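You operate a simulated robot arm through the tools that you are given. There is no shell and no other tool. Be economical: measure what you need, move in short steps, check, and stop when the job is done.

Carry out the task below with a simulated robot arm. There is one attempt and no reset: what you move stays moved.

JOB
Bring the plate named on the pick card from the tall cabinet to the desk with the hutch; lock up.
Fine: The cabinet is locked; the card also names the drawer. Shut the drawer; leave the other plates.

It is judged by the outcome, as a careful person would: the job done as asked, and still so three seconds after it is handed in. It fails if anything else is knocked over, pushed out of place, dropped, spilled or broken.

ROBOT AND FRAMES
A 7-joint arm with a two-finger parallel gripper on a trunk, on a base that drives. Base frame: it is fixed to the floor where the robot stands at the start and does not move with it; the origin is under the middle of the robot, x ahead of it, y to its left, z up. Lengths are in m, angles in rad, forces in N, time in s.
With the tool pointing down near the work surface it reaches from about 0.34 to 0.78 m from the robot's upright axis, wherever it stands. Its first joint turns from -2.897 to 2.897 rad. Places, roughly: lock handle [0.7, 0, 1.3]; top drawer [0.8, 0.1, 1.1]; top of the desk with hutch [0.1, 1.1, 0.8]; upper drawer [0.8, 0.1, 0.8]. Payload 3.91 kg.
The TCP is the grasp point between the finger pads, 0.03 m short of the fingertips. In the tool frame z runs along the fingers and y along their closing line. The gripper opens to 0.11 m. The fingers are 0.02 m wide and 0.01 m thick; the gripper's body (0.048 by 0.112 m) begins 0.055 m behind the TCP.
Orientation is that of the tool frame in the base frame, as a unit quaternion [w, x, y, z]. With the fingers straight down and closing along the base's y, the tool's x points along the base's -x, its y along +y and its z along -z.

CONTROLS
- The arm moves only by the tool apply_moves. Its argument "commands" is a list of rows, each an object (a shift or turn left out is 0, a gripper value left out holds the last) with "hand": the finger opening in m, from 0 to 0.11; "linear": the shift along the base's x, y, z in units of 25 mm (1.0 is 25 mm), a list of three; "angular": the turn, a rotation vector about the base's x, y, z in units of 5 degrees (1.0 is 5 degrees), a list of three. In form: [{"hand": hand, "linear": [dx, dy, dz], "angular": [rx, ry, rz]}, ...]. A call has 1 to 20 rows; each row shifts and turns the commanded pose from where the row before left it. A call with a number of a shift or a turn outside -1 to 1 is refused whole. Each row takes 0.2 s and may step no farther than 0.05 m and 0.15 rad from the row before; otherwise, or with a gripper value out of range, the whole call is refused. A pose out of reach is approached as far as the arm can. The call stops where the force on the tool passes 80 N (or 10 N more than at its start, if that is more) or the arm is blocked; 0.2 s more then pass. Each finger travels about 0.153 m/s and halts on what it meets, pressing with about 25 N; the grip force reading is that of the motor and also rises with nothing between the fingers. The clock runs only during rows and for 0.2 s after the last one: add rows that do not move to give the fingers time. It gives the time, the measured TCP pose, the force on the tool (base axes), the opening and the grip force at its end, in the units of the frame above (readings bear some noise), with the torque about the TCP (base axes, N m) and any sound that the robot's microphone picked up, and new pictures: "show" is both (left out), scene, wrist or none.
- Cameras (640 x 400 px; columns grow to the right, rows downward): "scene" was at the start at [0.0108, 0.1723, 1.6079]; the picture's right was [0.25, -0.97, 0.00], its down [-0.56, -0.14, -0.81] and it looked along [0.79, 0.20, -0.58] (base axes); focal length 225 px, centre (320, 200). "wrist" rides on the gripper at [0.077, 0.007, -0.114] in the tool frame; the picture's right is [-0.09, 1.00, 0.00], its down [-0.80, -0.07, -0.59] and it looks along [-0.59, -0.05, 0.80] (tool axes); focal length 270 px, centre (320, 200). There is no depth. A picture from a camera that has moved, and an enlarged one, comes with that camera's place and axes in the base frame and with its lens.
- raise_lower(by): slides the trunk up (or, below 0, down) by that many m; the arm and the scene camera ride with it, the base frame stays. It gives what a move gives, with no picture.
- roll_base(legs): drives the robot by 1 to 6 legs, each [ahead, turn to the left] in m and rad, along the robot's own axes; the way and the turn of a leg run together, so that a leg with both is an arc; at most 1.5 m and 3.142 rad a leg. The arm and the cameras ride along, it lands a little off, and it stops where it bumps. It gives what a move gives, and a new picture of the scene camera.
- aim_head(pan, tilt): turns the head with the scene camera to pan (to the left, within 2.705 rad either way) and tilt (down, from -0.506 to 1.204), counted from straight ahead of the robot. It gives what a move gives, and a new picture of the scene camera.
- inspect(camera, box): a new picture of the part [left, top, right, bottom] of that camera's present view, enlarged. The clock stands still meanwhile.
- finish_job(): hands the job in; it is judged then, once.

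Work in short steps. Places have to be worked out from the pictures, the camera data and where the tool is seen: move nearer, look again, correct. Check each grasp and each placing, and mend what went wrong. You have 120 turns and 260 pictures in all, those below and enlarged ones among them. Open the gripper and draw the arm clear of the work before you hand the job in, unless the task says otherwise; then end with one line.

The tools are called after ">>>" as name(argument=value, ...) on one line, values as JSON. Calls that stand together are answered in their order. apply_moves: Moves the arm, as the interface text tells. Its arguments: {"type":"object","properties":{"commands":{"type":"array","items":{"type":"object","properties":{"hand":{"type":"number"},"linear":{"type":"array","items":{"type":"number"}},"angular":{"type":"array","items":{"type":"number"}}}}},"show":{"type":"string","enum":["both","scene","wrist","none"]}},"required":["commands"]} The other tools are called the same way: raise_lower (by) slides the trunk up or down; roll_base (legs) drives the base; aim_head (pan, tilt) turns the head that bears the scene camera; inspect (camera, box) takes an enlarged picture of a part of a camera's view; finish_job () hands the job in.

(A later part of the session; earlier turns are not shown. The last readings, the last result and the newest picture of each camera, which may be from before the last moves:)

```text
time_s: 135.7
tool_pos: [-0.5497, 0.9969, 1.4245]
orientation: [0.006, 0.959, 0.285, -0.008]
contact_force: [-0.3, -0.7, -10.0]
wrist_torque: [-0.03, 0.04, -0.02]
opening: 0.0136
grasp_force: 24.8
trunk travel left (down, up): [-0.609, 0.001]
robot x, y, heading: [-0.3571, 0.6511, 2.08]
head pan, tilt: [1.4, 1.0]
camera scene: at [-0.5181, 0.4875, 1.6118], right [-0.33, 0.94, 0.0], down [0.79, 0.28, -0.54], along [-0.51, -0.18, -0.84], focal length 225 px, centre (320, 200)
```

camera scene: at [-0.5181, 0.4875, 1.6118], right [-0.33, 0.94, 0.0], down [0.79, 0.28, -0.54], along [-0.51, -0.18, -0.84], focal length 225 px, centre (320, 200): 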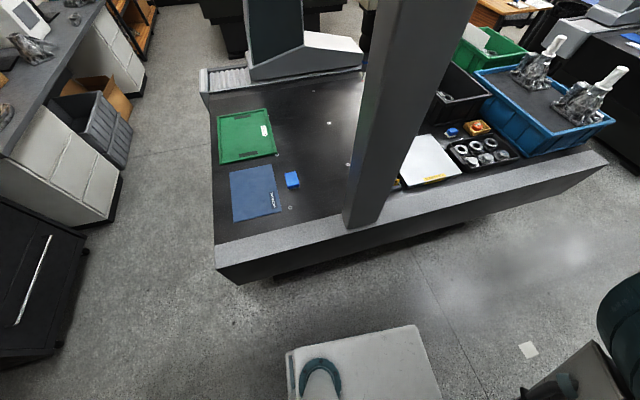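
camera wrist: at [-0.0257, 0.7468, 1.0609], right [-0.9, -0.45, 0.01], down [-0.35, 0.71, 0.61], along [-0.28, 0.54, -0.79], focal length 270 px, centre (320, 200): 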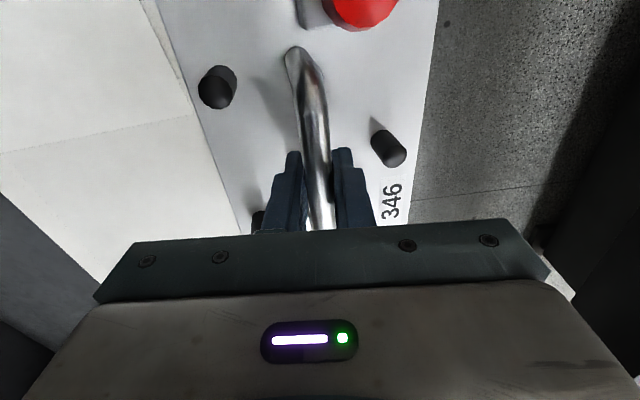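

The base extends about 0.45 m ahead, and a pedestal sits under the desk, so I'll back away from the desk a little while turning to face it.

>>> roll_base(legs=[[0, -0.45], [-0.22, 0], [0, -0.8]])

>>> aim_head(pan=0.0, tilt=0.9)

```text
time_s: 140.8
tool_pos: [-0.0742, 0.7154, 1.4238]
orientation: [0.0, 0.94, -0.34, -0.01]
contact_force: [-0.1, 0.1, -9.9]
wrist_torque: [0.04, 0.03, 0.01]
opening: 0.0138
grasp_force: 25.3
trunk travel left (down, up): [-0.609, 0.001]
robot x, y, heading: [-0.3496, 0.4306, 0.806]
head pan, tilt: [1.4, 1.0]
camera scene: at [-0.5498, 0.5379, 1.6118], right [0.8, 0.59, 0.0], down [0.5, -0.68, -0.54], along [-0.32, 0.43, -0.84], focal length 225 px, centre (320, 200)
```

scene: 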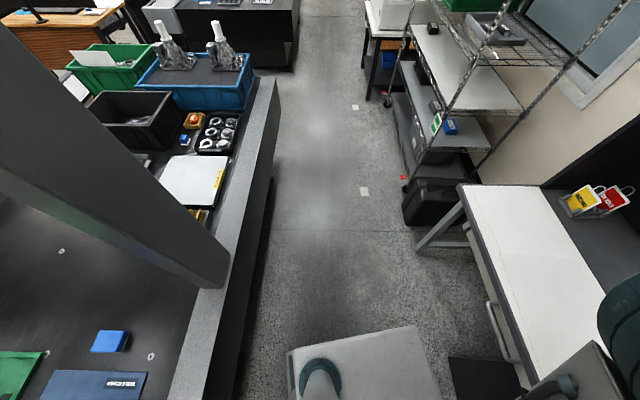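

```text
time_s: 142.3
tool_pos: [-0.074, 0.7169, 1.4234]
orientation: [0.001, 0.94, -0.341, -0.009]
contact_force: [-0.4, 1.0, -9.3]
wrist_torque: [0.05, -0.01, -0.03]
opening: 0.0137
grasp_force: 24.9
trunk travel left (down, up): [-0.609, 0.001]
robot x, y, heading: [-0.3528, 0.4304, 0.807]
head pan, tilt: [0.0, 0.901]
camera scene: at [-0.4565, 0.5367, 1.619], right [0.72, -0.69, 0.0], down [-0.54, -0.57, -0.62], along [0.43, 0.45, -0.78], focal length 225 px, centre (320, 200)
```

scene: 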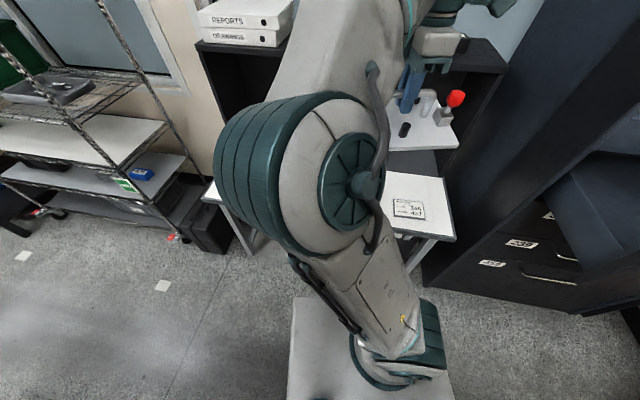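

The robot faces the desk with the arm straight ahead, as it did at the drawer. I'll go forward 0.08 m, then extend just as I did there, to a hover over (0.07, 0.90).

>>> roll_base(legs=[[0.08, 0]])

>>> apply_moves(commands=[{"linear": [0.5, 0.7, -0.3]}, {"linear": [0.5, 0.7, -0.4]}, {"linear": [0.5, 0.7, -0.5]}, {"linear": [0.5, 0.7, -0.7]}, {"linear": [0.5, 0.7, -0.8]}, {"linear": [0.5, 0.7, -0.8]}, {"linear": [0.5, 0.7, -0.8]}, {}], show="both")

```text
time_s: 143.4
tool_pos: [-0.0172, 0.7752, 1.4238]
orientation: [0.0, 0.94, -0.34, -0.009]
contact_force: [0.7, 1.5, -9.1]
wrist_torque: [-0.01, 0.03, -0.03]
opening: 0.0138
grasp_force: 25.4
trunk travel left (down, up): [-0.609, 0.001]
robot x, y, heading: [-0.2939, 0.4933, 0.811]
head pan, tilt: [0.0, 0.901]
camera scene: at [-0.3994, 0.5964, 1.619], right [0.72, -0.69, 0.0], down [-0.54, -0.57, -0.62], along [0.43, 0.45, -0.78], focal length 225 px, centre (320, 200)
```

scene: 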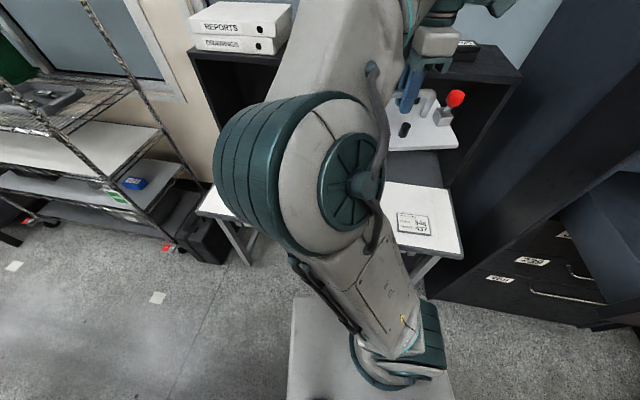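

```text
time_s: 145.2
tool_pos: [0.0677, 0.8984, 1.3179]
orientation: [0.0, 0.94, -0.34, -0.009]
contact_force: [0.2, -0.6, -9.1]
wrist_torque: [0.02, 0.03, 0.0]
opening: 0.0136
grasp_force: 25.3
trunk travel left (down, up): [-0.609, 0.001]
robot x, y, heading: [-0.2925, 0.4936, 0.808]
head pan, tilt: [0.0, 0.901]
camera scene: at [-0.4006, 0.5948, 1.619], right [0.72, -0.69, 0.0], down [-0.54, -0.57, -0.62], along [0.43, 0.45, -0.78], focal length 225 px, centre (320, 200)
camera wrist: at [0.1243, 0.8444, 1.43], right [-0.71, -0.71, 0.01], down [-0.56, 0.56, 0.61], along [-0.44, 0.42, -0.79], focal length 270 px, centre (320, 200)
```

scene: 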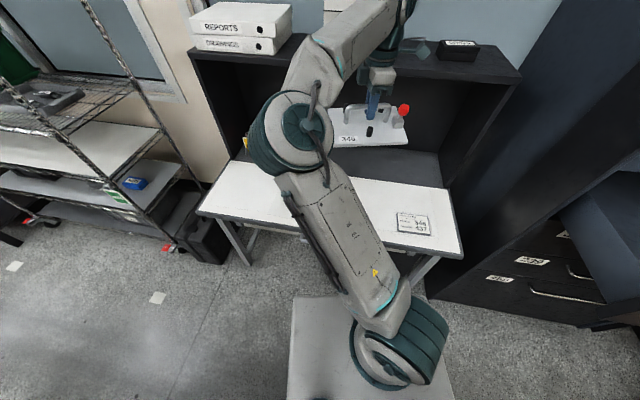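
wrist: 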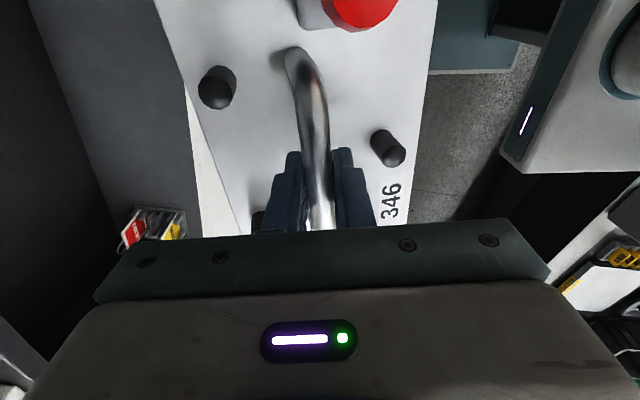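

Reached the hover without trouble. Now I'll lower the arm 0.15, then the trunk by 0.25.

>>> apply_moves(commands=[{"linear": [0, 0, -0.8]}, {"linear": [0, 0, -0.8]}, {"linear": [0, 0, -0.8]}, {"linear": [0, 0, -0.8]}, {"linear": [0, 0, -0.8]}, {"linear": [0, 0, -0.8]}, {"linear": [0, 0, -0.8]}, {"linear": [0, 0, -0.4]}, {}], show="scene")

>>> raise_lower(by=-0.25)

>>> apply_moves(commands=[{}], show="both")

```text
time_s: 147.2
tool_pos: [0.0708, 0.8976, 1.1666]
orientation: [0.0, 0.94, -0.341, -0.009]
contact_force: [0.3, -0.1, -9.2]
wrist_torque: [0.01, 0.01, 0.01]
opening: 0.0135
grasp_force: 25.0
trunk travel left (down, up): [-0.609, 0.001]
robot x, y, heading: [-0.2964, 0.4924, 0.808]
head pan, tilt: [0.0, 0.901]
camera scene: at [-0.4003, 0.5955, 1.619], right [0.72, -0.69, 0.0], down [-0.54, -0.57, -0.62], along [0.43, 0.45, -0.78], focal length 225 px, centre (320, 200)
```

scene: 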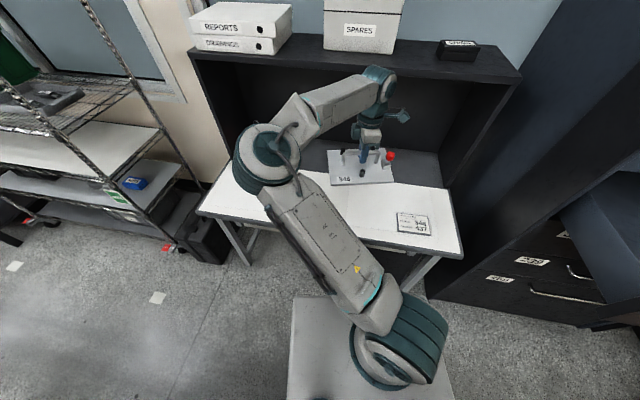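

```text
time_s: 149.8
tool_pos: [0.0688, 0.8965, 0.917]
orientation: [0.001, 0.94, -0.34, -0.01]
contact_force: [0.2, 0.4, -10.2]
wrist_torque: [0.04, 0.02, 0.02]
opening: 0.0137
grasp_force: 25.4
trunk travel left (down, up): [-0.359, 0.251]
robot x, y, heading: [-0.2929, 0.491, 0.805]
head pan, tilt: [0.0, 0.901]
```

```text
time_s: 150.2
tool_pos: [0.0696, 0.8966, 0.915]
orientation: [0.0, 0.94, -0.34, -0.009]
contact_force: [0.4, 0.4, -7.8]
wrist_torque: [0.0, 0.02, -0.04]
opening: 0.0137
grasp_force: 25.1
trunk travel left (down, up): [-0.359, 0.251]
robot x, y, heading: [-0.2957, 0.4905, 0.807]
head pan, tilt: [0.0, 0.901]
camera scene: at [-0.4004, 0.5954, 1.369], right [0.72, -0.69, 0.0], down [-0.54, -0.57, -0.62], along [0.43, 0.45, -0.78], focal length 225 px, centre (320, 200)
camera wrist: at [0.1265, 0.843, 1.0289], right [-0.71, -0.71, 0.01], down [-0.56, 0.56, 0.61], along [-0.44, 0.42, -0.79], focal length 270 px, centre (320, 200)
```

scene: 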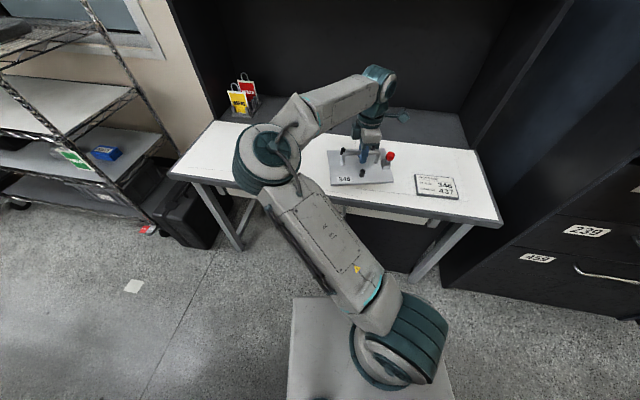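
wrist: 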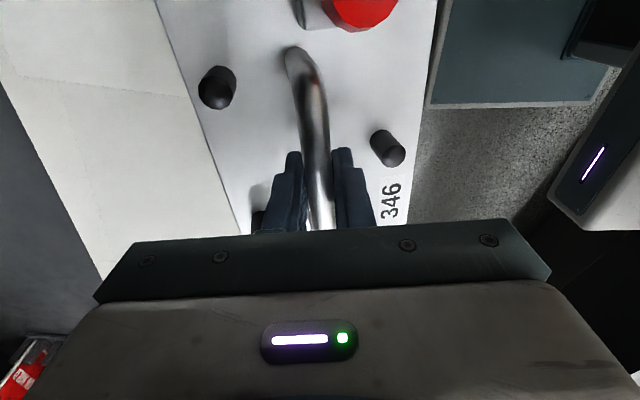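

The plate is over the desk but close to its front edge. I'll move it 0.06 deeper before setting it down.

>>> apply_moves(commands=[{"linear": [0.65, 0.5, 0]}, {"linear": [0.65, 0.5, 0]}, {"linear": [0.65, 0.5, 0]}, {"linear": [0, 0, -0.5]}, {"linear": [0, 0, -0.5]}, {}], show="both")

>>> inspect(camera="scene", box=[310, 100, 510, 240])

```text
time_s: 151.6
tool_pos: [0.1187, 0.9341, 0.8915]
orientation: [0.0, 0.94, -0.34, -0.01]
contact_force: [-0.2, 0.6, -9.5]
wrist_torque: [0.02, -0.01, -0.03]
opening: 0.0139
grasp_force: 25.3
trunk travel left (down, up): [-0.359, 0.251]
robot x, y, heading: [-0.2935, 0.4937, 0.811]
head pan, tilt: [0.0, 0.901]
camera scene: at [-0.4003, 0.5955, 1.369], right [0.72, -0.69, 0.0], down [-0.54, -0.57, -0.62], along [0.43, 0.45, -0.78], focal length 225 px, centre (320, 200)
camera wrist: at [0.1755, 0.8805, 1.0042], right [-0.71, -0.71, 0.01], down [-0.56, 0.56, 0.61], along [-0.44, 0.42, -0.79], focal length 270 px, centre (320, 200)
```

scene: 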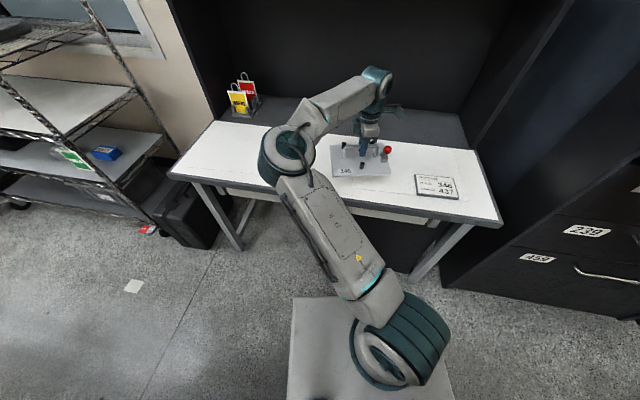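
wrist: 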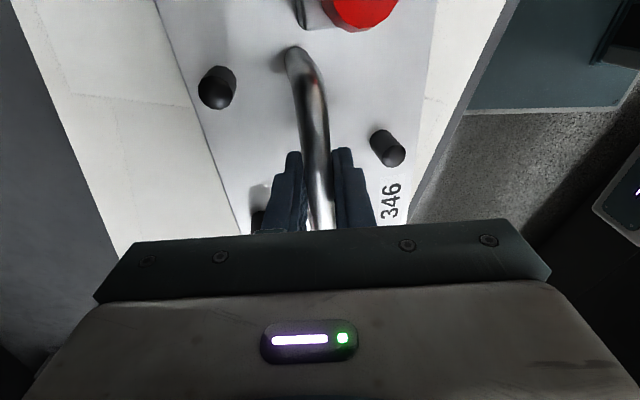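

```text
2.86 times, centred on (410, 170) of scene
camera zoom: at [-0.4003, 0.5955, 1.369], right [0.72, -0.69, 0.0], down [-0.54, -0.57, -0.62], along [0.43, 0.45, -0.78], focal length 642 px, centre (63, 286)
```

zoom: 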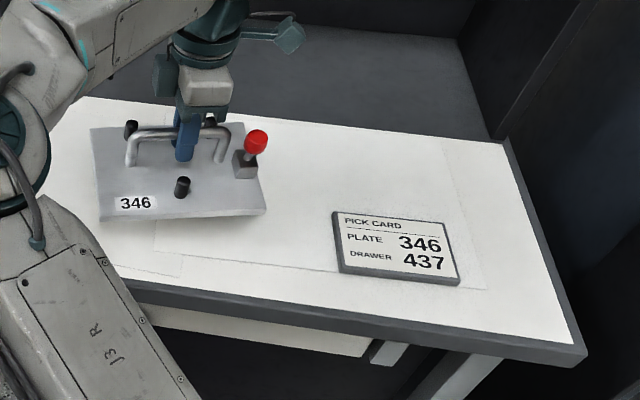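

Good margin on all sides and clear of the card. Lowering in small steps until it touches.

>>> apply_moves(commands=[{"linear": [0, 0, -0.3]}, {"linear": [0, 0, -0.3]}, {"linear": [0, 0, -0.3]}, {"linear": [0, 0, -0.2]}, {}], show="none")

```text
time_s: 152.8
tool_pos: [0.1172, 0.9347, 0.8623]
orientation: [0.001, 0.94, -0.34, -0.009]
contact_force: [-0.5, -0.1, -9.4]
wrist_torque: [0.03, 0.04, -0.02]
opening: 0.0139
grasp_force: 25.3
trunk travel left (down, up): [-0.359, 0.251]
robot x, y, heading: [-0.2956, 0.4911, 0.804]
head pan, tilt: [0.0, 0.901]
```

Still hanging free, so I'll continue lower.

>>> apply_moves(commands=[{"linear": [0, 0, -0.16]}, {"linear": [0, 0, -0.16]}, {}], show="none")

>>> inspect(camera="scene", box=[310, 120, 430, 200])

```text
time_s: 153.6
tool_pos: [0.1188, 0.9344, 0.8562]
orientation: [0.0, 0.94, -0.341, -0.009]
contact_force: [0.4, -0.3, -8.9]
wrist_torque: [0.05, 0.02, 0.02]
opening: 0.0134
grasp_force: 25.0
trunk travel left (down, up): [-0.359, 0.251]
robot x, y, heading: [-0.295, 0.4955, 0.805]
head pan, tilt: [0.0, 0.901]
```

```text
5.00 times, centred on (370, 160) of scene
camera zoom: at [-0.4003, 0.5955, 1.369], right [0.72, -0.69, 0.0], down [-0.54, -0.57, -0.62], along [0.43, 0.45, -0.78], focal length 1123 px, centre (70, 400)
```

zoom: 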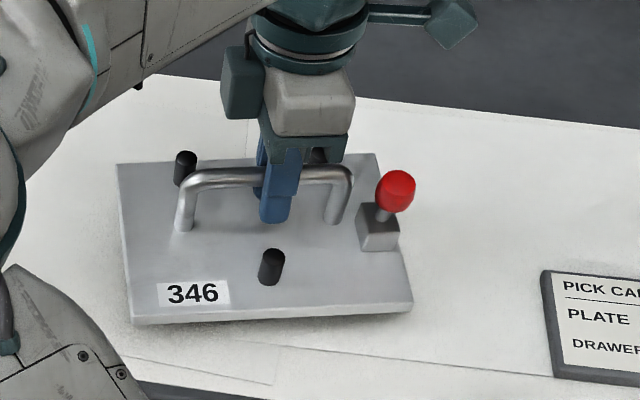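

Nearly down, with the shadow closing under the plate. A few more millimetres.

>>> apply_moves(commands=[{"linear": [0, 0, -0.12]}, {"linear": [0, 0, -0.12]}, {}], show="none")

>>> apply_moves(commands=[{"linear": [0, 0, -0.12]}, {"linear": [0, 0, -0.08]}, {}], show="none")

```text
time_s: 154.4
tool_pos: [0.1182, 0.9349, 0.8492]
orientation: [0.0, 0.94, -0.341, -0.009]
contact_force: [0.3, -0.4, -9.1]
wrist_torque: [0.05, -0.03, -0.01]
opening: 0.0138
grasp_force: 25.2
trunk travel left (down, up): [-0.359, 0.251]
robot x, y, heading: [-0.2962, 0.4932, 0.811]
head pan, tilt: [0.0, 0.901]
```

```text
time_s: 155.2
tool_pos: [0.1178, 0.9344, 0.8442]
orientation: [0.001, 0.94, -0.34, -0.009]
contact_force: [0.7, -0.1, -9.5]
wrist_torque: [0.03, 0.03, 0.01]
opening: 0.0137
grasp_force: 24.3
trunk travel left (down, up): [-0.359, 0.251]
robot x, y, heading: [-0.2963, 0.4929, 0.806]
head pan, tilt: [0.0, 0.901]
```

>>> apply_moves(commands=[{"linear": [0, 0, -0.12]}, {"linear": [0, 0, -0.08]}, {}], show="none")

>>> inspect(camera="scene", box=[310, 120, 430, 200])

```text
time_s: 156.0
tool_pos: [0.1177, 0.9344, 0.8385]
orientation: [-0.001, 0.94, -0.341, -0.009]
contact_force: [-0.1, -0.5, -9.8]
wrist_torque: [0.04, 0.0, 0.0]
opening: 0.0137
grasp_force: 24.9
trunk travel left (down, up): [-0.359, 0.251]
robot x, y, heading: [-0.296, 0.4896, 0.81]
head pan, tilt: [0.0, 0.901]
```

```text
5.00 times, centred on (370, 160) of scene
camera zoom: at [-0.4003, 0.5955, 1.369], right [0.72, -0.69, 0.0], down [-0.54, -0.57, -0.62], along [0.43, 0.45, -0.78], focal length 1123 px, centre (70, 400)
```

zoom: 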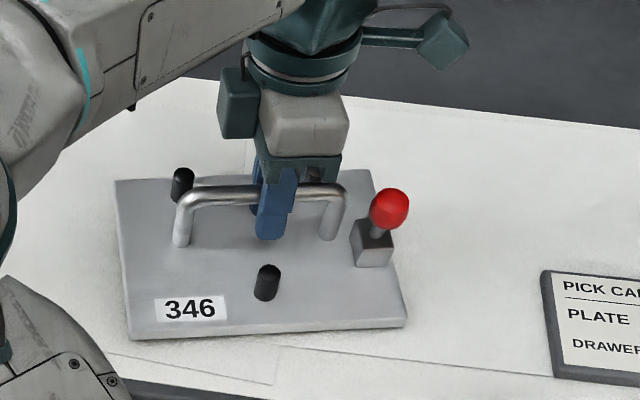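

The load is still fully on the hand and the shadow gap is small. I'll keep going down in small steps.

>>> apply_moves(commands=[{"linear": [0, 0, -0.12]}, {"linear": [0, 0, -0.08]}, {}], show="none")

>>> apply_moves(commands=[{"linear": [0, 0, -0.1]}, {"linear": [0, 0, -0.06]}, {}], show="none")

```text
time_s: 156.8
tool_pos: [0.1178, 0.9333, 0.8345]
orientation: [0.0, 0.94, -0.34, -0.009]
contact_force: [0.0, 0.2, -9.7]
wrist_torque: [0.02, 0.01, -0.01]
opening: 0.0136
grasp_force: 25.3
trunk travel left (down, up): [-0.359, 0.251]
robot x, y, heading: [-0.2975, 0.4932, 0.807]
head pan, tilt: [0.0, 0.901]
```

```text
time_s: 157.6
tool_pos: [0.1182, 0.9337, 0.8292]
orientation: [0.001, 0.94, -0.34, -0.01]
contact_force: [-0.7, 0.1, -6.8]
wrist_torque: [-0.08, -0.03, 0.05]
opening: 0.0139
grasp_force: 25.0
trunk travel left (down, up): [-0.359, 0.251]
robot x, y, heading: [-0.2956, 0.4924, 0.808]
head pan, tilt: [0.0, 0.901]
```

First contact: the load has dropped to 6.8 N. A little more, until the desk carries it.

>>> apply_moves(commands=[{"linear": [0, 0, -0.06]}, {"linear": [0, 0, -0.04]}, {}], show="none")

>>> inspect(camera="scene", box=[310, 120, 430, 200])

```text
time_s: 158.4
tool_pos: [0.1169, 0.9354, 0.8284]
orientation: [0.0, 0.94, -0.34, -0.01]
contact_force: [0.0, 0.0, -8.3]
wrist_torque: [-0.07, 0.02, 0.07]
opening: 0.0137
grasp_force: 25.4
trunk travel left (down, up): [-0.359, 0.251]
robot x, y, heading: [-0.2928, 0.4916, 0.802]
head pan, tilt: [0.0, 0.901]
```

```text
5.00 times, centred on (370, 160) of scene
camera zoom: at [-0.4004, 0.5954, 1.369], right [0.72, -0.69, 0.0], down [-0.54, -0.57, -0.62], along [0.43, 0.45, -0.78], focal length 1123 px, centre (70, 400)
```

zoom: 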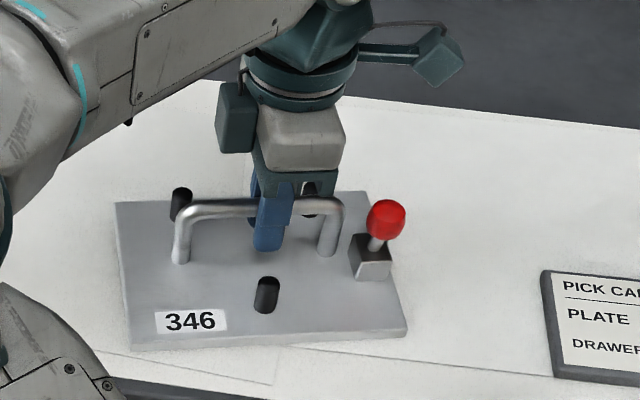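

>>> apply_moves(commands=[{"linear": [0, 0, -0.08]}, {"linear": [0, 0, -0.08]}, {}], show="none")

```text
time_s: 159.2
tool_pos: [0.1174, 0.9341, 0.824]
orientation: [0.0, 0.94, -0.34, -0.01]
contact_force: [0.5, 1.2, -6.1]
wrist_torque: [-0.03, 0.07, -0.01]
opening: 0.0136
grasp_force: 25.1
trunk travel left (down, up): [-0.359, 0.251]
robot x, y, heading: [-0.2971, 0.4913, 0.809]
head pan, tilt: [0.0, 0.901]
```

The load is easing onto the desk. I'll press another 3 mm and check.

>>> apply_moves(commands=[{"linear": [0, 0, -0.08]}, {"linear": [0, 0, -0.06]}, {}], show="wrist")

>>> inspect(camera="scene", box=[310, 120, 430, 200])

```text
time_s: 160.0
tool_pos: [0.1175, 0.9349, 0.8228]
orientation: [-0.002, 0.94, -0.34, -0.008]
contact_force: [6.4, 7.7, 21.5]
wrist_torque: [0.07, 0.02, -0.04]
opening: 0.014
grasp_force: 24.7
trunk travel left (down, up): [-0.359, 0.251]
robot x, y, heading: [-0.2978, 0.4914, 0.804]
head pan, tilt: [0.0, 0.901]
camera wrist: at [0.1737, 0.8798, 0.9362], right [-0.7, -0.71, 0.0], down [-0.56, 0.56, 0.61], along [-0.43, 0.43, -0.79], focal length 270 px, centre (320, 200)
```

wrist: 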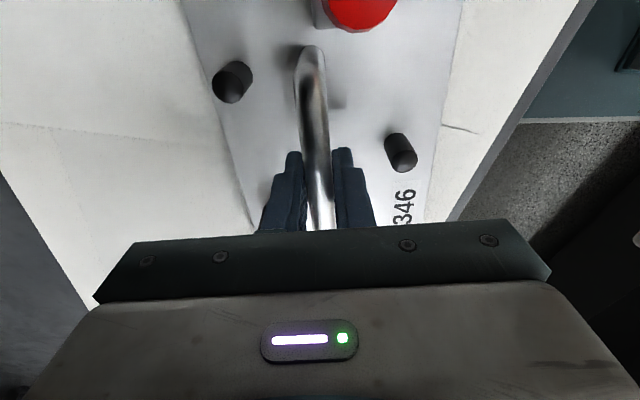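

```text
5.00 times, centred on (370, 160) of scene
camera zoom: at [-0.4016, 0.5943, 1.3694], right [0.72, -0.69, 0.0], down [-0.54, -0.57, -0.62], along [0.43, 0.45, -0.78], focal length 1123 px, centre (70, 400)
```

zoom: 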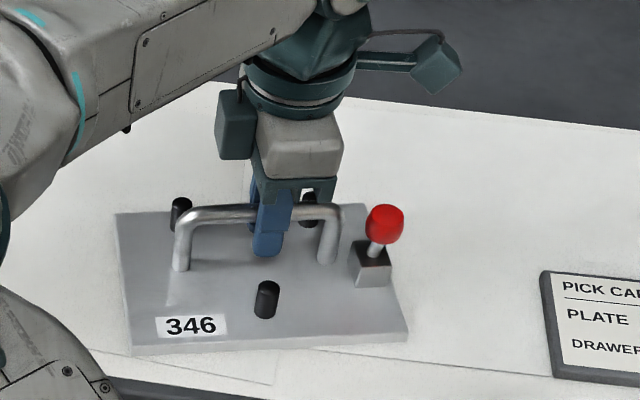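

Firmly on the desk now (+21 N). I'll relieve 2 mm, open to 0.04 and rise straight up.

>>> apply_moves(commands=[{"linear": [0, 0, 0.08]}, {"hand": 0.04}, {}, {}, {"linear": [0, 0, 0.4]}, {"linear": [0, 0, 0.8]}, {"linear": [0, 0, 0.8]}, {"linear": [0, 0, 0.8]}, {"linear": [0, 0, 0.8]}, {}], show="both")

```text
time_s: 162.2
tool_pos: [0.1179, 0.9327, 0.9109]
orientation: [0.0, 0.94, -0.34, -0.009]
contact_force: [-0.7, 0.6, 0.2]
wrist_torque: [-0.02, 0.01, 0.01]
opening: 0.0401
grasp_force: 0.0
trunk travel left (down, up): [-0.359, 0.251]
robot x, y, heading: [-0.2944, 0.4927, 0.81]
head pan, tilt: [0.0, 0.901]
camera scene: at [-0.4009, 0.5948, 1.369], right [0.72, -0.69, 0.0], down [-0.54, -0.57, -0.62], along [0.43, 0.45, -0.78], focal length 225 px, centre (320, 200)
camera wrist: at [0.1739, 0.8789, 1.0239], right [-0.71, -0.71, 0.01], down [-0.56, 0.56, 0.61], along [-0.44, 0.42, -0.79], focal length 270 px, centre (320, 200)
```

scene: 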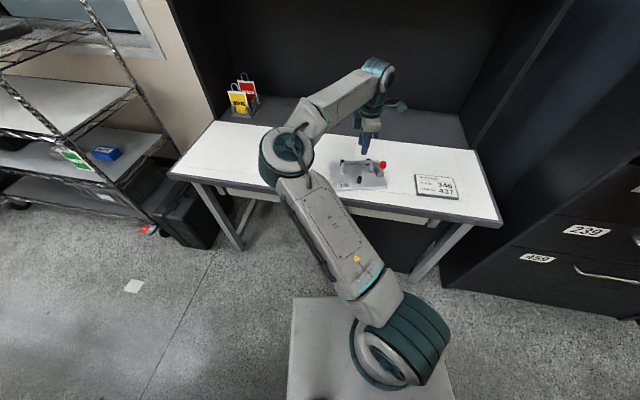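
wrist: 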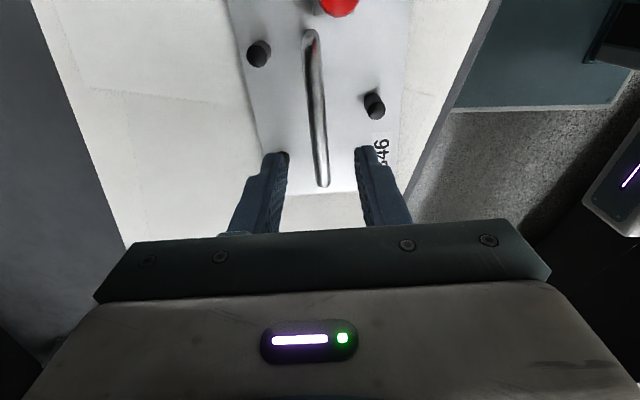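

Plate 346 stands on the desk, released. Next I'll raise the trunk, retract the arm, and drive back to a spot further from the cabinet so there is room in front of the open drawer.

>>> raise_lower(by=0.25)

>>> apply_moves(commands=[{"linear": [0, 0, 0.8]}, {"linear": [0, 0, 0.8]}, {"linear": [-0.3, -0.3, 0.8]}, {"linear": [-0.4, -0.5, 0.8]}, {"linear": [-0.6, -0.7, 0.8]}, {"linear": [-0.6, -0.7, 0.8]}, {"linear": [-0.6, -0.7, 0.8]}, {"linear": [-0.6, -0.7, 0.8]}, {"linear": [-0.6, -0.7, 0.8]}, {"linear": [-0.6, -0.7, 0.8]}, {"linear": [-0.6, -0.7, 0.8]}, {"linear": [-0.4, -0.5, 0.6]}, {}], show="scene")

>>> roll_base(legs=[[-0.08, 0], [0, 1.09], [-0.797, 0]])

```text
time_s: 164.8
tool_pos: [0.1172, 0.9325, 1.1623]
orientation: [0.001, 0.94, -0.34, -0.01]
contact_force: [-1.0, -0.2, 0.9]
wrist_torque: [-0.01, 0.0, -0.02]
opening: 0.04
grasp_force: 0.1
trunk travel left (down, up): [-0.609, 0.001]
robot x, y, heading: [-0.2933, 0.4906, 0.808]
head pan, tilt: [0.0, 0.901]
```

```text
time_s: 167.6
tool_pos: [-0.0179, 0.7784, 1.3951]
orientation: [-0.001, 0.94, -0.341, -0.009]
contact_force: [-0.9, -0.8, 0.0]
wrist_torque: [-0.01, 0.03, 0.04]
opening: 0.0401
grasp_force: 0.0
trunk travel left (down, up): [-0.609, 0.001]
robot x, y, heading: [-0.2935, 0.4891, 0.806]
head pan, tilt: [0.0, 0.901]
camera scene: at [-0.4008, 0.595, 1.619], right [0.72, -0.69, 0.0], down [-0.54, -0.57, -0.62], along [0.43, 0.45, -0.78], focal length 225 px, centre (320, 200)
```

scene: 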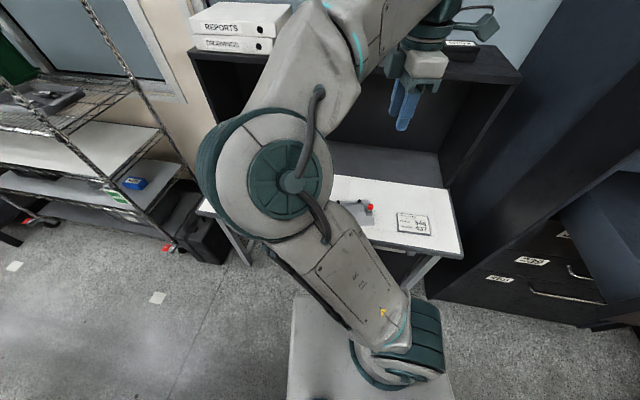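

```text
time_s: 175.1
tool_pos: [-0.2392, 0.0673, 1.3953]
orientation: [0.005, 0.986, 0.169, -0.009]
contact_force: [0.1, 0.1, -0.2]
wrist_torque: [0.03, 0.0, 0.02]
opening: 0.0399
grasp_force: 0.1
trunk travel left (down, up): [-0.609, 0.001]
robot x, y, heading: [-0.1357, -0.3161, 1.836]
head pan, tilt: [0.0, 0.901]
camera scene: at [-0.2762, -0.3573, 1.619], right [0.96, 0.27, 0.0], down [0.21, -0.75, -0.62], along [-0.17, 0.6, -0.78], focal length 225 px, centre (320, 200)
```

scene: 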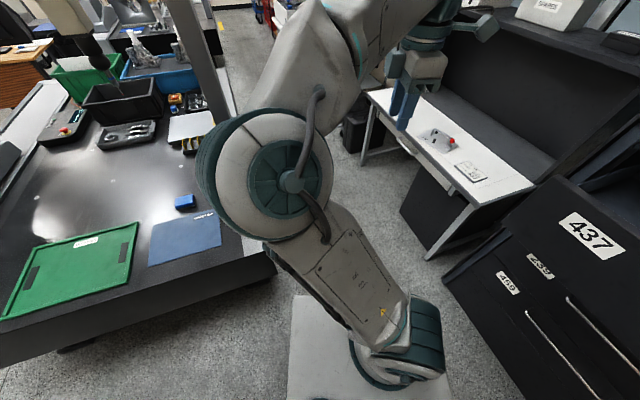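

At (-0.136, -0.316). Turning right to face the drawer.

>>> roll_base(legs=[[0, -1.366]])

>>> aim_head(pan=0.1, tilt=0.62)

```text
time_s: 178.8
tool_pos: [0.2169, -0.1286, 1.3945]
orientation: [-0.002, 0.876, -0.482, -0.008]
contact_force: [-0.2, 0.2, 0.4]
wrist_torque: [0.0, -0.03, -0.03]
opening: 0.0399
grasp_force: 0.0
trunk travel left (down, up): [-0.609, 0.001]
robot x, y, heading: [-0.135, -0.3154, 0.497]
head pan, tilt: [0.0, 0.901]
camera scene: at [-0.204, -0.1842, 1.619], right [0.48, -0.88, 0.0], down [-0.69, -0.37, -0.62], along [0.55, 0.3, -0.78], focal length 225 px, centre (320, 200)
```

scene: 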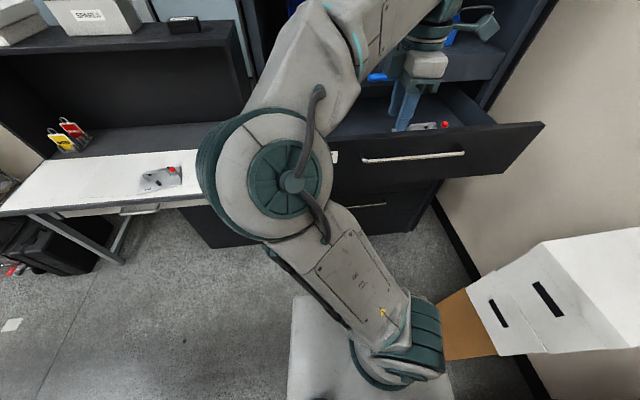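

```text
time_s: 179.6
tool_pos: [0.2162, -0.1287, 1.3942]
orientation: [-0.002, 0.876, -0.483, -0.009]
contact_force: [1.1, 0.2, -0.9]
wrist_torque: [0.02, -0.01, 0.0]
opening: 0.0401
grasp_force: 0.1
trunk travel left (down, up): [-0.609, 0.001]
robot x, y, heading: [-0.1318, -0.3141, 0.492]
head pan, tilt: [0.099, 0.62]
camera scene: at [-0.1979, -0.1708, 1.642], right [0.56, -0.83, 0.0], down [-0.48, -0.33, -0.81], along [0.67, 0.46, -0.58], focal length 225 px, centre (320, 200)
```

scene: 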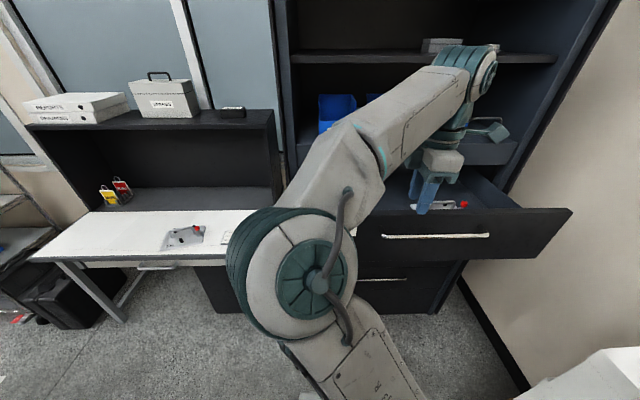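

The hand is now in front of the drawer, with the fingers' closing line along the face normal. I'll pitch the hand up to horizontal, moving slightly forward at this height.

>>> apply_moves(commands=[{"hand": 0, "linear": [0.16, 0.1, 0], "angular": [0.535, -0.846, 0]}, {"linear": [0.16, 0.1, 0], "angular": [0.535, -0.846, 0]}, {"linear": [0.16, 0.1, 0], "angular": [0.535, -0.846, 0]}, {"linear": [0.16, 0.1, 0], "angular": [0.535, -0.846, 0]}, {"linear": [0.16, 0.1, 0], "angular": [0.535, -0.846, 0]}, {"linear": [0.16, 0.1, 0], "angular": [0.535, -0.846, 0]}, {"linear": [0.16, 0.1, 0], "angular": [0.535, -0.846, 0]}, {"linear": [0.16, 0.1, 0], "angular": [0.535, -0.846, 0]}, {"linear": [0.16, 0.1, 0], "angular": [0.535, -0.846, 0]}, {"linear": [0.16, 0.1, 0], "angular": [0.535, -0.846, 0]}, {"linear": [0.16, 0.1, 0], "angular": [0.535, -0.846, 0]}, {"linear": [0.16, 0.1, 0], "angular": [0.535, -0.846, 0]}, {"linear": [0.16, 0.1, 0], "angular": [0.535, -0.846, 0]}, {"linear": [0.16, 0.1, 0], "angular": [0.535, -0.846, 0]}, {"linear": [0.16, 0.1, 0], "angular": [0.535, -0.846, 0]}, {"linear": [0.16, 0.1, 0], "angular": [0.535, -0.846, 0]}, {"linear": [0.16, 0.1, 0], "angular": [0.535, -0.846, 0]}, {}], show="both")

```text
time_s: 182.1
tool_pos: [0.2898, -0.1675, 1.3976]
orientation: [-0.393, 0.731, -0.492, 0.261]
contact_force: [0.6, -0.3, -1.2]
wrist_torque: [0.01, -0.01, -0.01]
opening: 0.0001
grasp_force: 25.1
trunk travel left (down, up): [-0.609, 0.001]
robot x, y, heading: [-0.1344, -0.3155, 0.496]
head pan, tilt: [0.099, 0.62]
stopped in row 12: the arm was blocked; the commanded pose is now the measured one
camera scene: at [-0.1977, -0.1708, 1.6421], right [0.56, -0.83, 0.0], down [-0.48, -0.33, -0.81], along [0.67, 0.46, -0.58], focal length 225 px, centre (320, 200)
camera wrist: at [0.2283, -0.2752, 1.4548], right [-0.55, -0.12, -0.83], down [-0.73, 0.56, 0.39], along [0.42, 0.82, -0.4], focal length 270 px, centre (320, 200)
```

scene: 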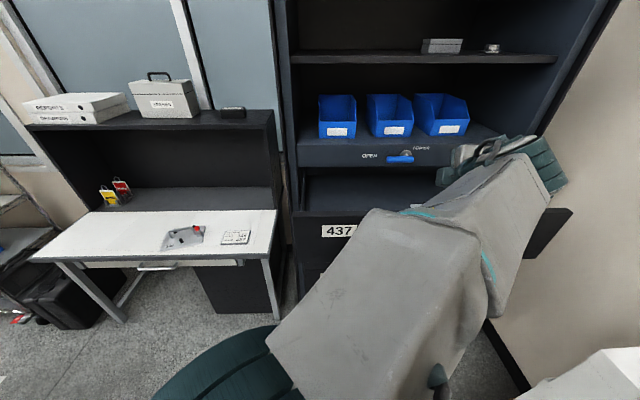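
wrist: 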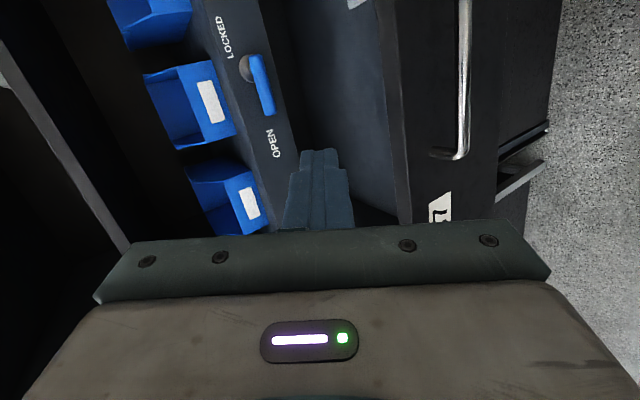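

Blocked at about 34° below horizontal, but that is fine for pushing. I'll push the drawer face left of its handle with closed fingertips, so first I move left and down in front of it.

>>> apply_moves(commands=[{"linear": [-0.34, 0.45, -0.9]}, {"linear": [-0.34, 0.45, -0.9]}, {"linear": [-0.34, 0.45, -0.9]}, {"linear": [-0.34, 0.45, -0.9]}, {"linear": [-0.34, 0.45, -0.9]}, {"linear": [-0.34, 0.45, -0.9]}, {"linear": [-0.34, 0.45, -0.9]}, {"linear": [-0.34, 0.45, -0.9]}, {"linear": [-0.34, 0.45, -0.9]}, {"linear": [-0.34, 0.45, -0.9]}, {}], show="both")

```text
time_s: 182.8
tool_pos: [0.2919, -0.2012, 1.3427]
orientation: [-0.371, 0.687, -0.554, 0.29]
contact_force: [0.0, 1.1, -0.3]
wrist_torque: [-0.02, 0.01, -0.02]
opening: 0.0
grasp_force: 25.0
trunk travel left (down, up): [-0.609, 0.001]
robot x, y, heading: [-0.1372, -0.315, 0.492]
head pan, tilt: [0.099, 0.62]
stopped in row 3: the arm was blocked; the commanded pose is now the measured one
camera scene: at [-0.1978, -0.1709, 1.6421], right [0.56, -0.83, 0.0], down [-0.48, -0.33, -0.81], along [0.67, 0.46, -0.58], focal length 225 px, centre (320, 200)
camera wrist: at [0.2121, -0.2976, 1.3997], right [-0.56, -0.03, -0.83], down [-0.62, 0.68, 0.4], along [0.55, 0.73, -0.4], focal length 270 px, centre (320, 200)
```

scene: 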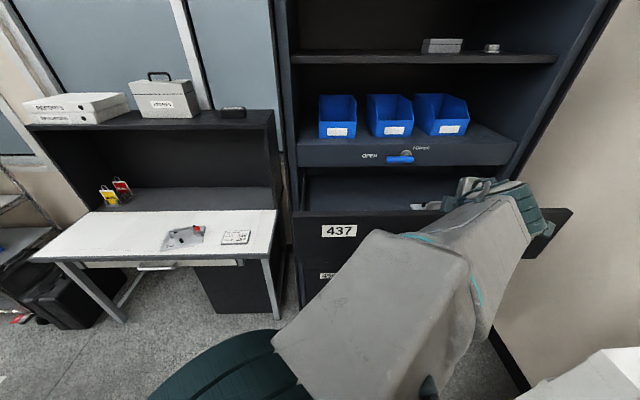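
wrist: 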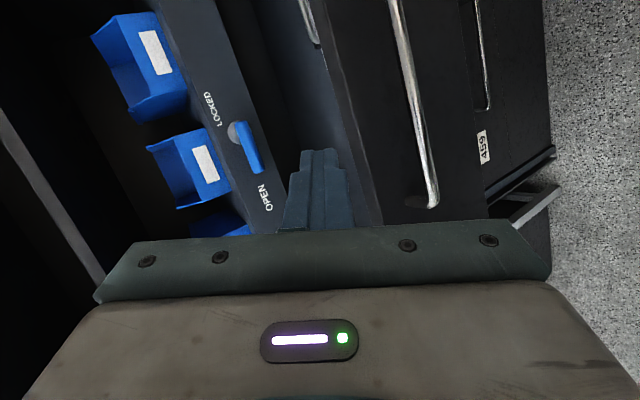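

The arm is cramped so close to the robot. I'll back the base 0.17 m so the hand can work further out.

>>> roll_base(legs=[[-0.17, 0]])

>>> apply_moves(commands=[{"linear": [0.6, 0.6, 0]}, {"linear": [0.6, 0.6, 0]}, {"linear": [0.6, 0.6, -0.2]}, {"linear": [0.6, 0.6, -0.4]}, {"linear": [0, 0.4, -0.6]}, {}], show="both")

```text
time_s: 184.2
tool_pos: [0.1484, -0.2781, 1.3425]
orientation: [-0.371, 0.687, -0.553, 0.29]
contact_force: [-0.9, 0.3, 0.2]
wrist_torque: [0.04, -0.02, -0.01]
opening: 0.0
grasp_force: 25.0
trunk travel left (down, up): [-0.609, 0.001]
robot x, y, heading: [-0.2753, -0.3953, 0.503]
head pan, tilt: [0.099, 0.62]
camera scene: at [-0.3411, -0.2486, 1.6421], right [0.56, -0.83, 0.0], down [-0.48, -0.33, -0.81], along [0.67, 0.46, -0.58], focal length 225 px, centre (320, 200)
```

scene: 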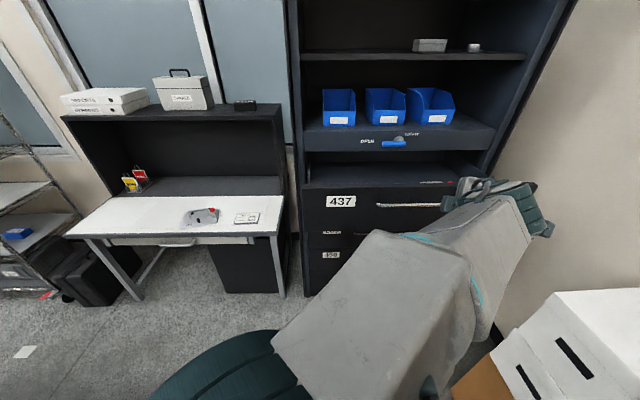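

```text
time_s: 185.6
tool_pos: [0.2116, -0.2075, 1.3137]
orientation: [-0.371, 0.687, -0.553, 0.291]
contact_force: [0.2, -0.1, -0.8]
wrist_torque: [0.02, 0.0, 0.0]
opening: 0.0
grasp_force: 24.6
trunk travel left (down, up): [-0.609, 0.001]
robot x, y, heading: [-0.2763, -0.3954, 0.5]
head pan, tilt: [0.099, 0.62]
camera scene: at [-0.3401, -0.2479, 1.6421], right [0.56, -0.83, 0.0], down [-0.48, -0.33, -0.81], along [0.67, 0.46, -0.58], focal length 225 px, centre (320, 200)
camera wrist: at [0.1314, -0.3047, 1.3698], right [-0.56, -0.03, -0.83], down [-0.62, 0.68, 0.4], along [0.55, 0.74, -0.4], focal length 270 px, centre (320, 200)
```

scene: 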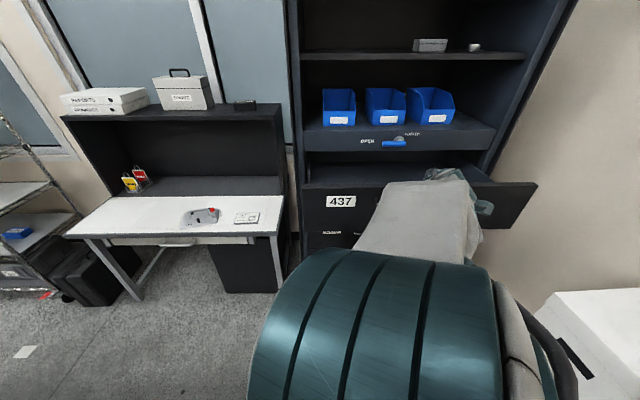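
wrist: 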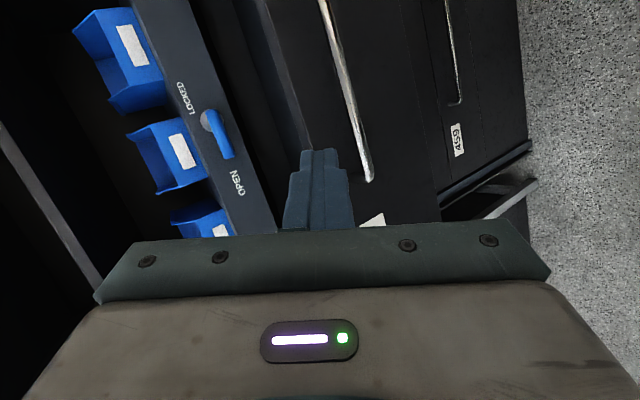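

Better. I'll straighten the yaw toward the face normal and try pitching up further here.

>>> apply_moves(commands=[{"angular": [0, 0, 1]}, {"angular": [0, 0, 1]}, {"angular": [0, 0, 1]}, {"angular": [0, 0, 1]}, {"angular": [0.6, -0.8, 0]}, {"angular": [0.6, -0.8, 0]}, {"angular": [0.6, -0.8, 0]}, {"angular": [0.6, -0.8, 0]}, {"angular": [0.6, -0.8, 0]}, {}], show="both")

```text
time_s: 187.8
tool_pos: [0.2094, -0.2066, 1.3134]
orientation: [-0.58, 0.663, -0.372, 0.295]
contact_force: [0.4, 0.5, 0.3]
wrist_torque: [-0.01, -0.01, -0.02]
opening: 0.0
grasp_force: 24.5
trunk travel left (down, up): [-0.609, 0.001]
robot x, y, heading: [-0.276, -0.3944, 0.494]
head pan, tilt: [0.099, 0.62]
camera scene: at [-0.3401, -0.248, 1.6421], right [0.56, -0.83, 0.0], down [-0.48, -0.33, -0.81], along [0.67, 0.46, -0.58], focal length 225 px, centre (320, 200)
camera wrist: at [0.1569, -0.3338, 1.3207], right [-0.2, 0.02, -0.98], down [-0.92, 0.35, 0.19], along [0.34, 0.94, -0.05], focal length 270 px, centre (320, 200)
```

scene: 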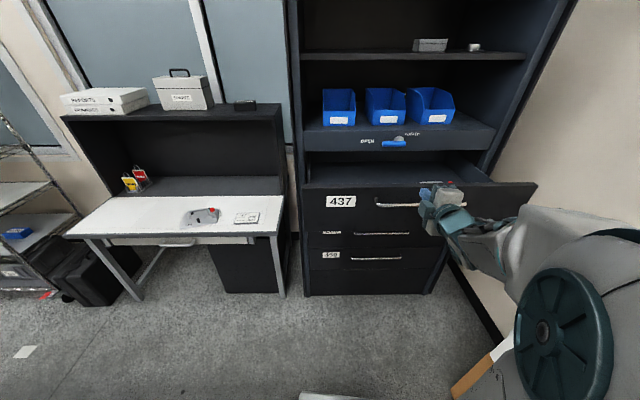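
wrist: 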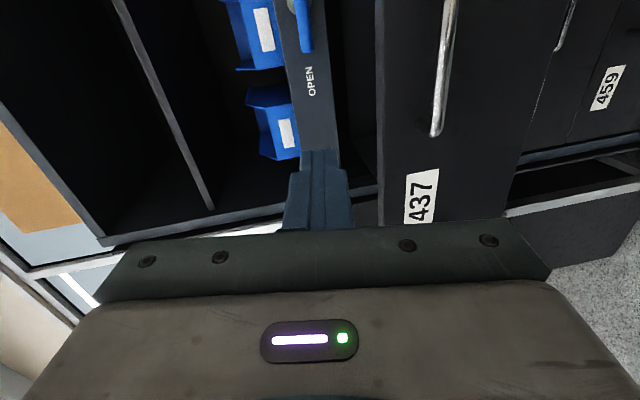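

The arm flipped to the good posture and the hand is nearly horizontal, facing the cabinet. I'll move left of the handle and down to z ≈ 1.15.

>>> apply_moves(commands=[{"linear": [-0.41, 0.55, -0.92]}, {"linear": [-0.41, 0.55, -0.92]}, {"linear": [-0.41, 0.55, -0.92]}, {"linear": [-0.41, 0.55, -0.92]}, {"linear": [-0.41, 0.55, -0.92]}, {"linear": [-0.41, 0.55, -0.92]}, {"linear": [-0.41, 0.55, -0.92]}, {}], show="both")

```text
time_s: 189.6
tool_pos: [0.1767, -0.0929, 1.1626]
orientation: [-0.579, 0.663, -0.371, 0.295]
contact_force: [0.2, 0.5, -0.4]
wrist_torque: [0.04, 0.0, 0.02]
opening: 0.0
grasp_force: 25.0
out of reach, approached as far as the arm can: row 3, 4, 5, 6, 7
trunk travel left (down, up): [-0.609, 0.001]
robot x, y, heading: [-0.2783, -0.3959, 0.495]
head pan, tilt: [0.099, 0.62]
camera scene: at [-0.3401, -0.2481, 1.6421], right [0.56, -0.83, 0.0], down [-0.48, -0.33, -0.81], along [0.67, 0.46, -0.58], focal length 225 px, centre (320, 200)
camera wrist: at [0.1243, -0.2193, 1.1711], right [-0.2, 0.02, -0.98], down [-0.92, 0.35, 0.19], along [0.34, 0.94, -0.05], focal length 270 px, centre (320, 200)
```

scene: 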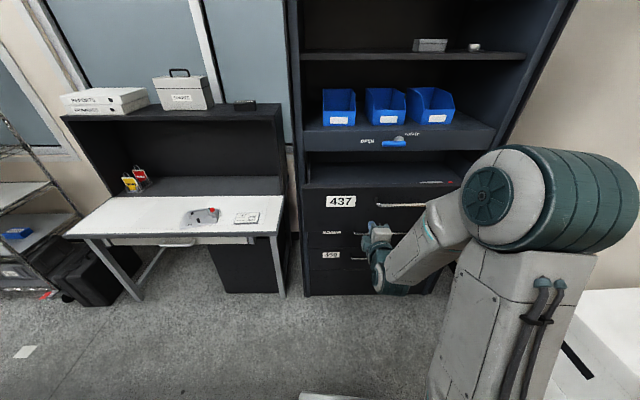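
wrist: 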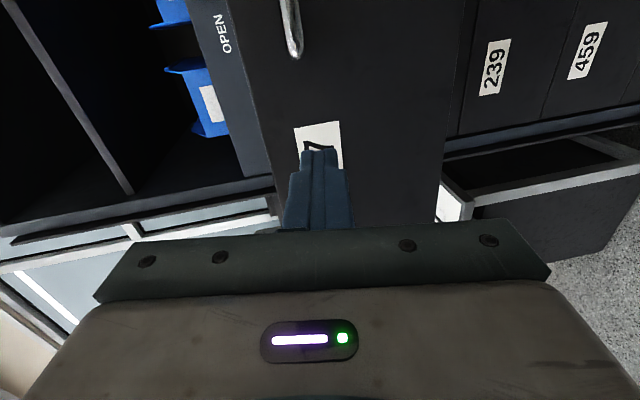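

The fingertips point at the drawer face just left of the handle. Pushing along the face normal.

>>> apply_moves(commands=[{"linear": [0.81, 0.585, 0]}, {"linear": [0.81, 0.585, 0]}, {"linear": [0.81, 0.585, 0]}, {"linear": [0.81, 0.585, 0]}, {"linear": [0.81, 0.585, 0]}, {"linear": [0.81, 0.585, 0]}, {"linear": [0.81, 0.585, 0]}, {"linear": [0.81, 0.585, 0]}, {"linear": [0.81, 0.585, 0]}, {"linear": [0.81, 0.585, 0]}, {}], show="both")

```text
time_s: 192.0
tool_pos: [0.3785, 0.0559, 1.1656]
orientation: [-0.58, 0.663, -0.371, 0.294]
contact_force: [-0.1, -0.6, 0.8]
wrist_torque: [0.02, 0.01, 0.01]
opening: 0.0002
grasp_force: 23.9
trunk travel left (down, up): [-0.609, 0.001]
robot x, y, heading: [-0.2793, -0.3937, 0.498]
head pan, tilt: [0.099, 0.62]
camera scene: at [-0.3401, -0.2483, 1.6422], right [0.56, -0.83, 0.0], down [-0.48, -0.33, -0.81], along [0.67, 0.46, -0.58], focal length 225 px, centre (320, 200)
camera wrist: at [0.3257, -0.071, 1.1728], right [-0.2, 0.02, -0.98], down [-0.92, 0.34, 0.19], along [0.34, 0.94, -0.05], focal length 270 px, centre (320, 200)
```

scene: 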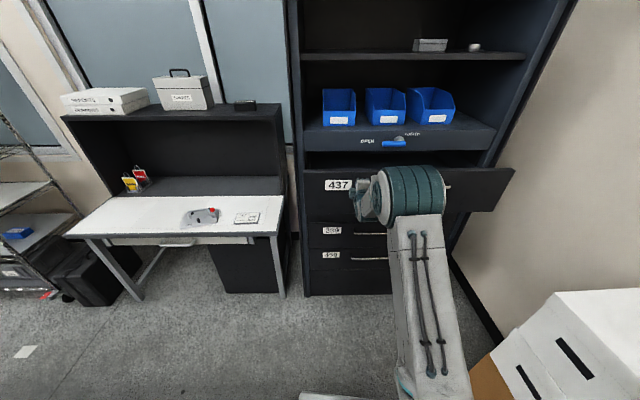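
wrist: 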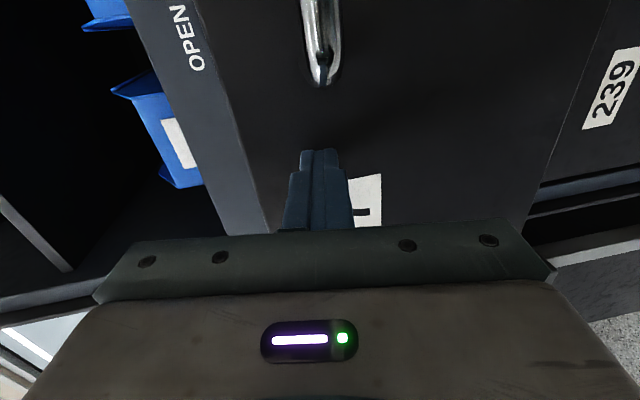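

The drawer is closing, but I'm near full reach. I'll retract the hand, drive forward 0.25 m, then push the rest.

>>> apply_moves(commands=[{"linear": [-0.81, -0.585, 0]}, {"linear": [-0.81, -0.585, 0]}, {"linear": [-0.81, -0.585, 0]}, {"linear": [-0.81, -0.585, 0]}, {"linear": [-0.81, -0.585, 0]}, {"linear": [-0.81, -0.585, 0]}, {"linear": [-0.81, -0.585, 0]}, {"linear": [-0.81, -0.585, 0]}, {"linear": [-0.81, -0.585, 0]}, {"linear": [-0.81, -0.585, 0]}, {"linear": [-0.5, -0.4, 0]}], show="none")

>>> roll_base(legs=[[0.22, 0.05]])

```text
time_s: 194.4
tool_pos: [0.1761, -0.0906, 1.1649]
orientation: [-0.579, 0.663, -0.372, 0.295]
contact_force: [0.3, 0.6, 0.7]
wrist_torque: [-0.02, -0.03, 0.0]
opening: 0.0002
grasp_force: 25.0
out of reach, approached as far as the arm can: row 11
trunk travel left (down, up): [-0.609, 0.001]
robot x, y, heading: [-0.2732, -0.3927, 0.5]
head pan, tilt: [0.099, 0.62]
```

```text
time_s: 196.1
tool_pos: [0.3579, 0.0449, 1.1659]
orientation: [-0.587, 0.671, -0.356, 0.281]
contact_force: [-0.3, 0.0, 0.2]
wrist_torque: [0.0, -0.02, 0.02]
opening: 0.0
grasp_force: 25.0
trunk travel left (down, up): [-0.609, 0.001]
robot x, y, heading: [-0.0806, -0.2769, 0.549]
head pan, tilt: [0.099, 0.62]
camera scene: at [-0.1494, -0.1378, 1.6421], right [0.6, -0.8, 0.0], down [-0.46, -0.35, -0.81], along [0.65, 0.49, -0.58], focal length 225 px, centre (320, 200)
```

scene: 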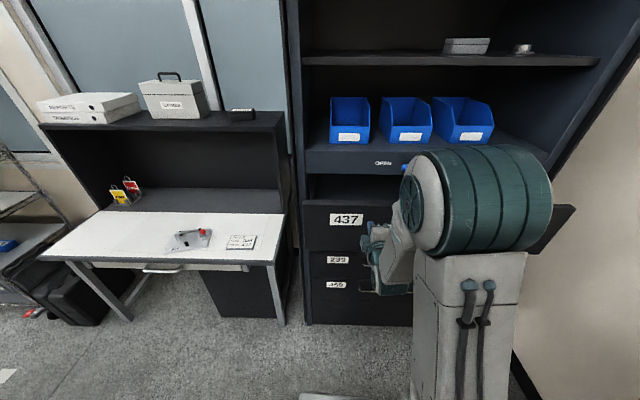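

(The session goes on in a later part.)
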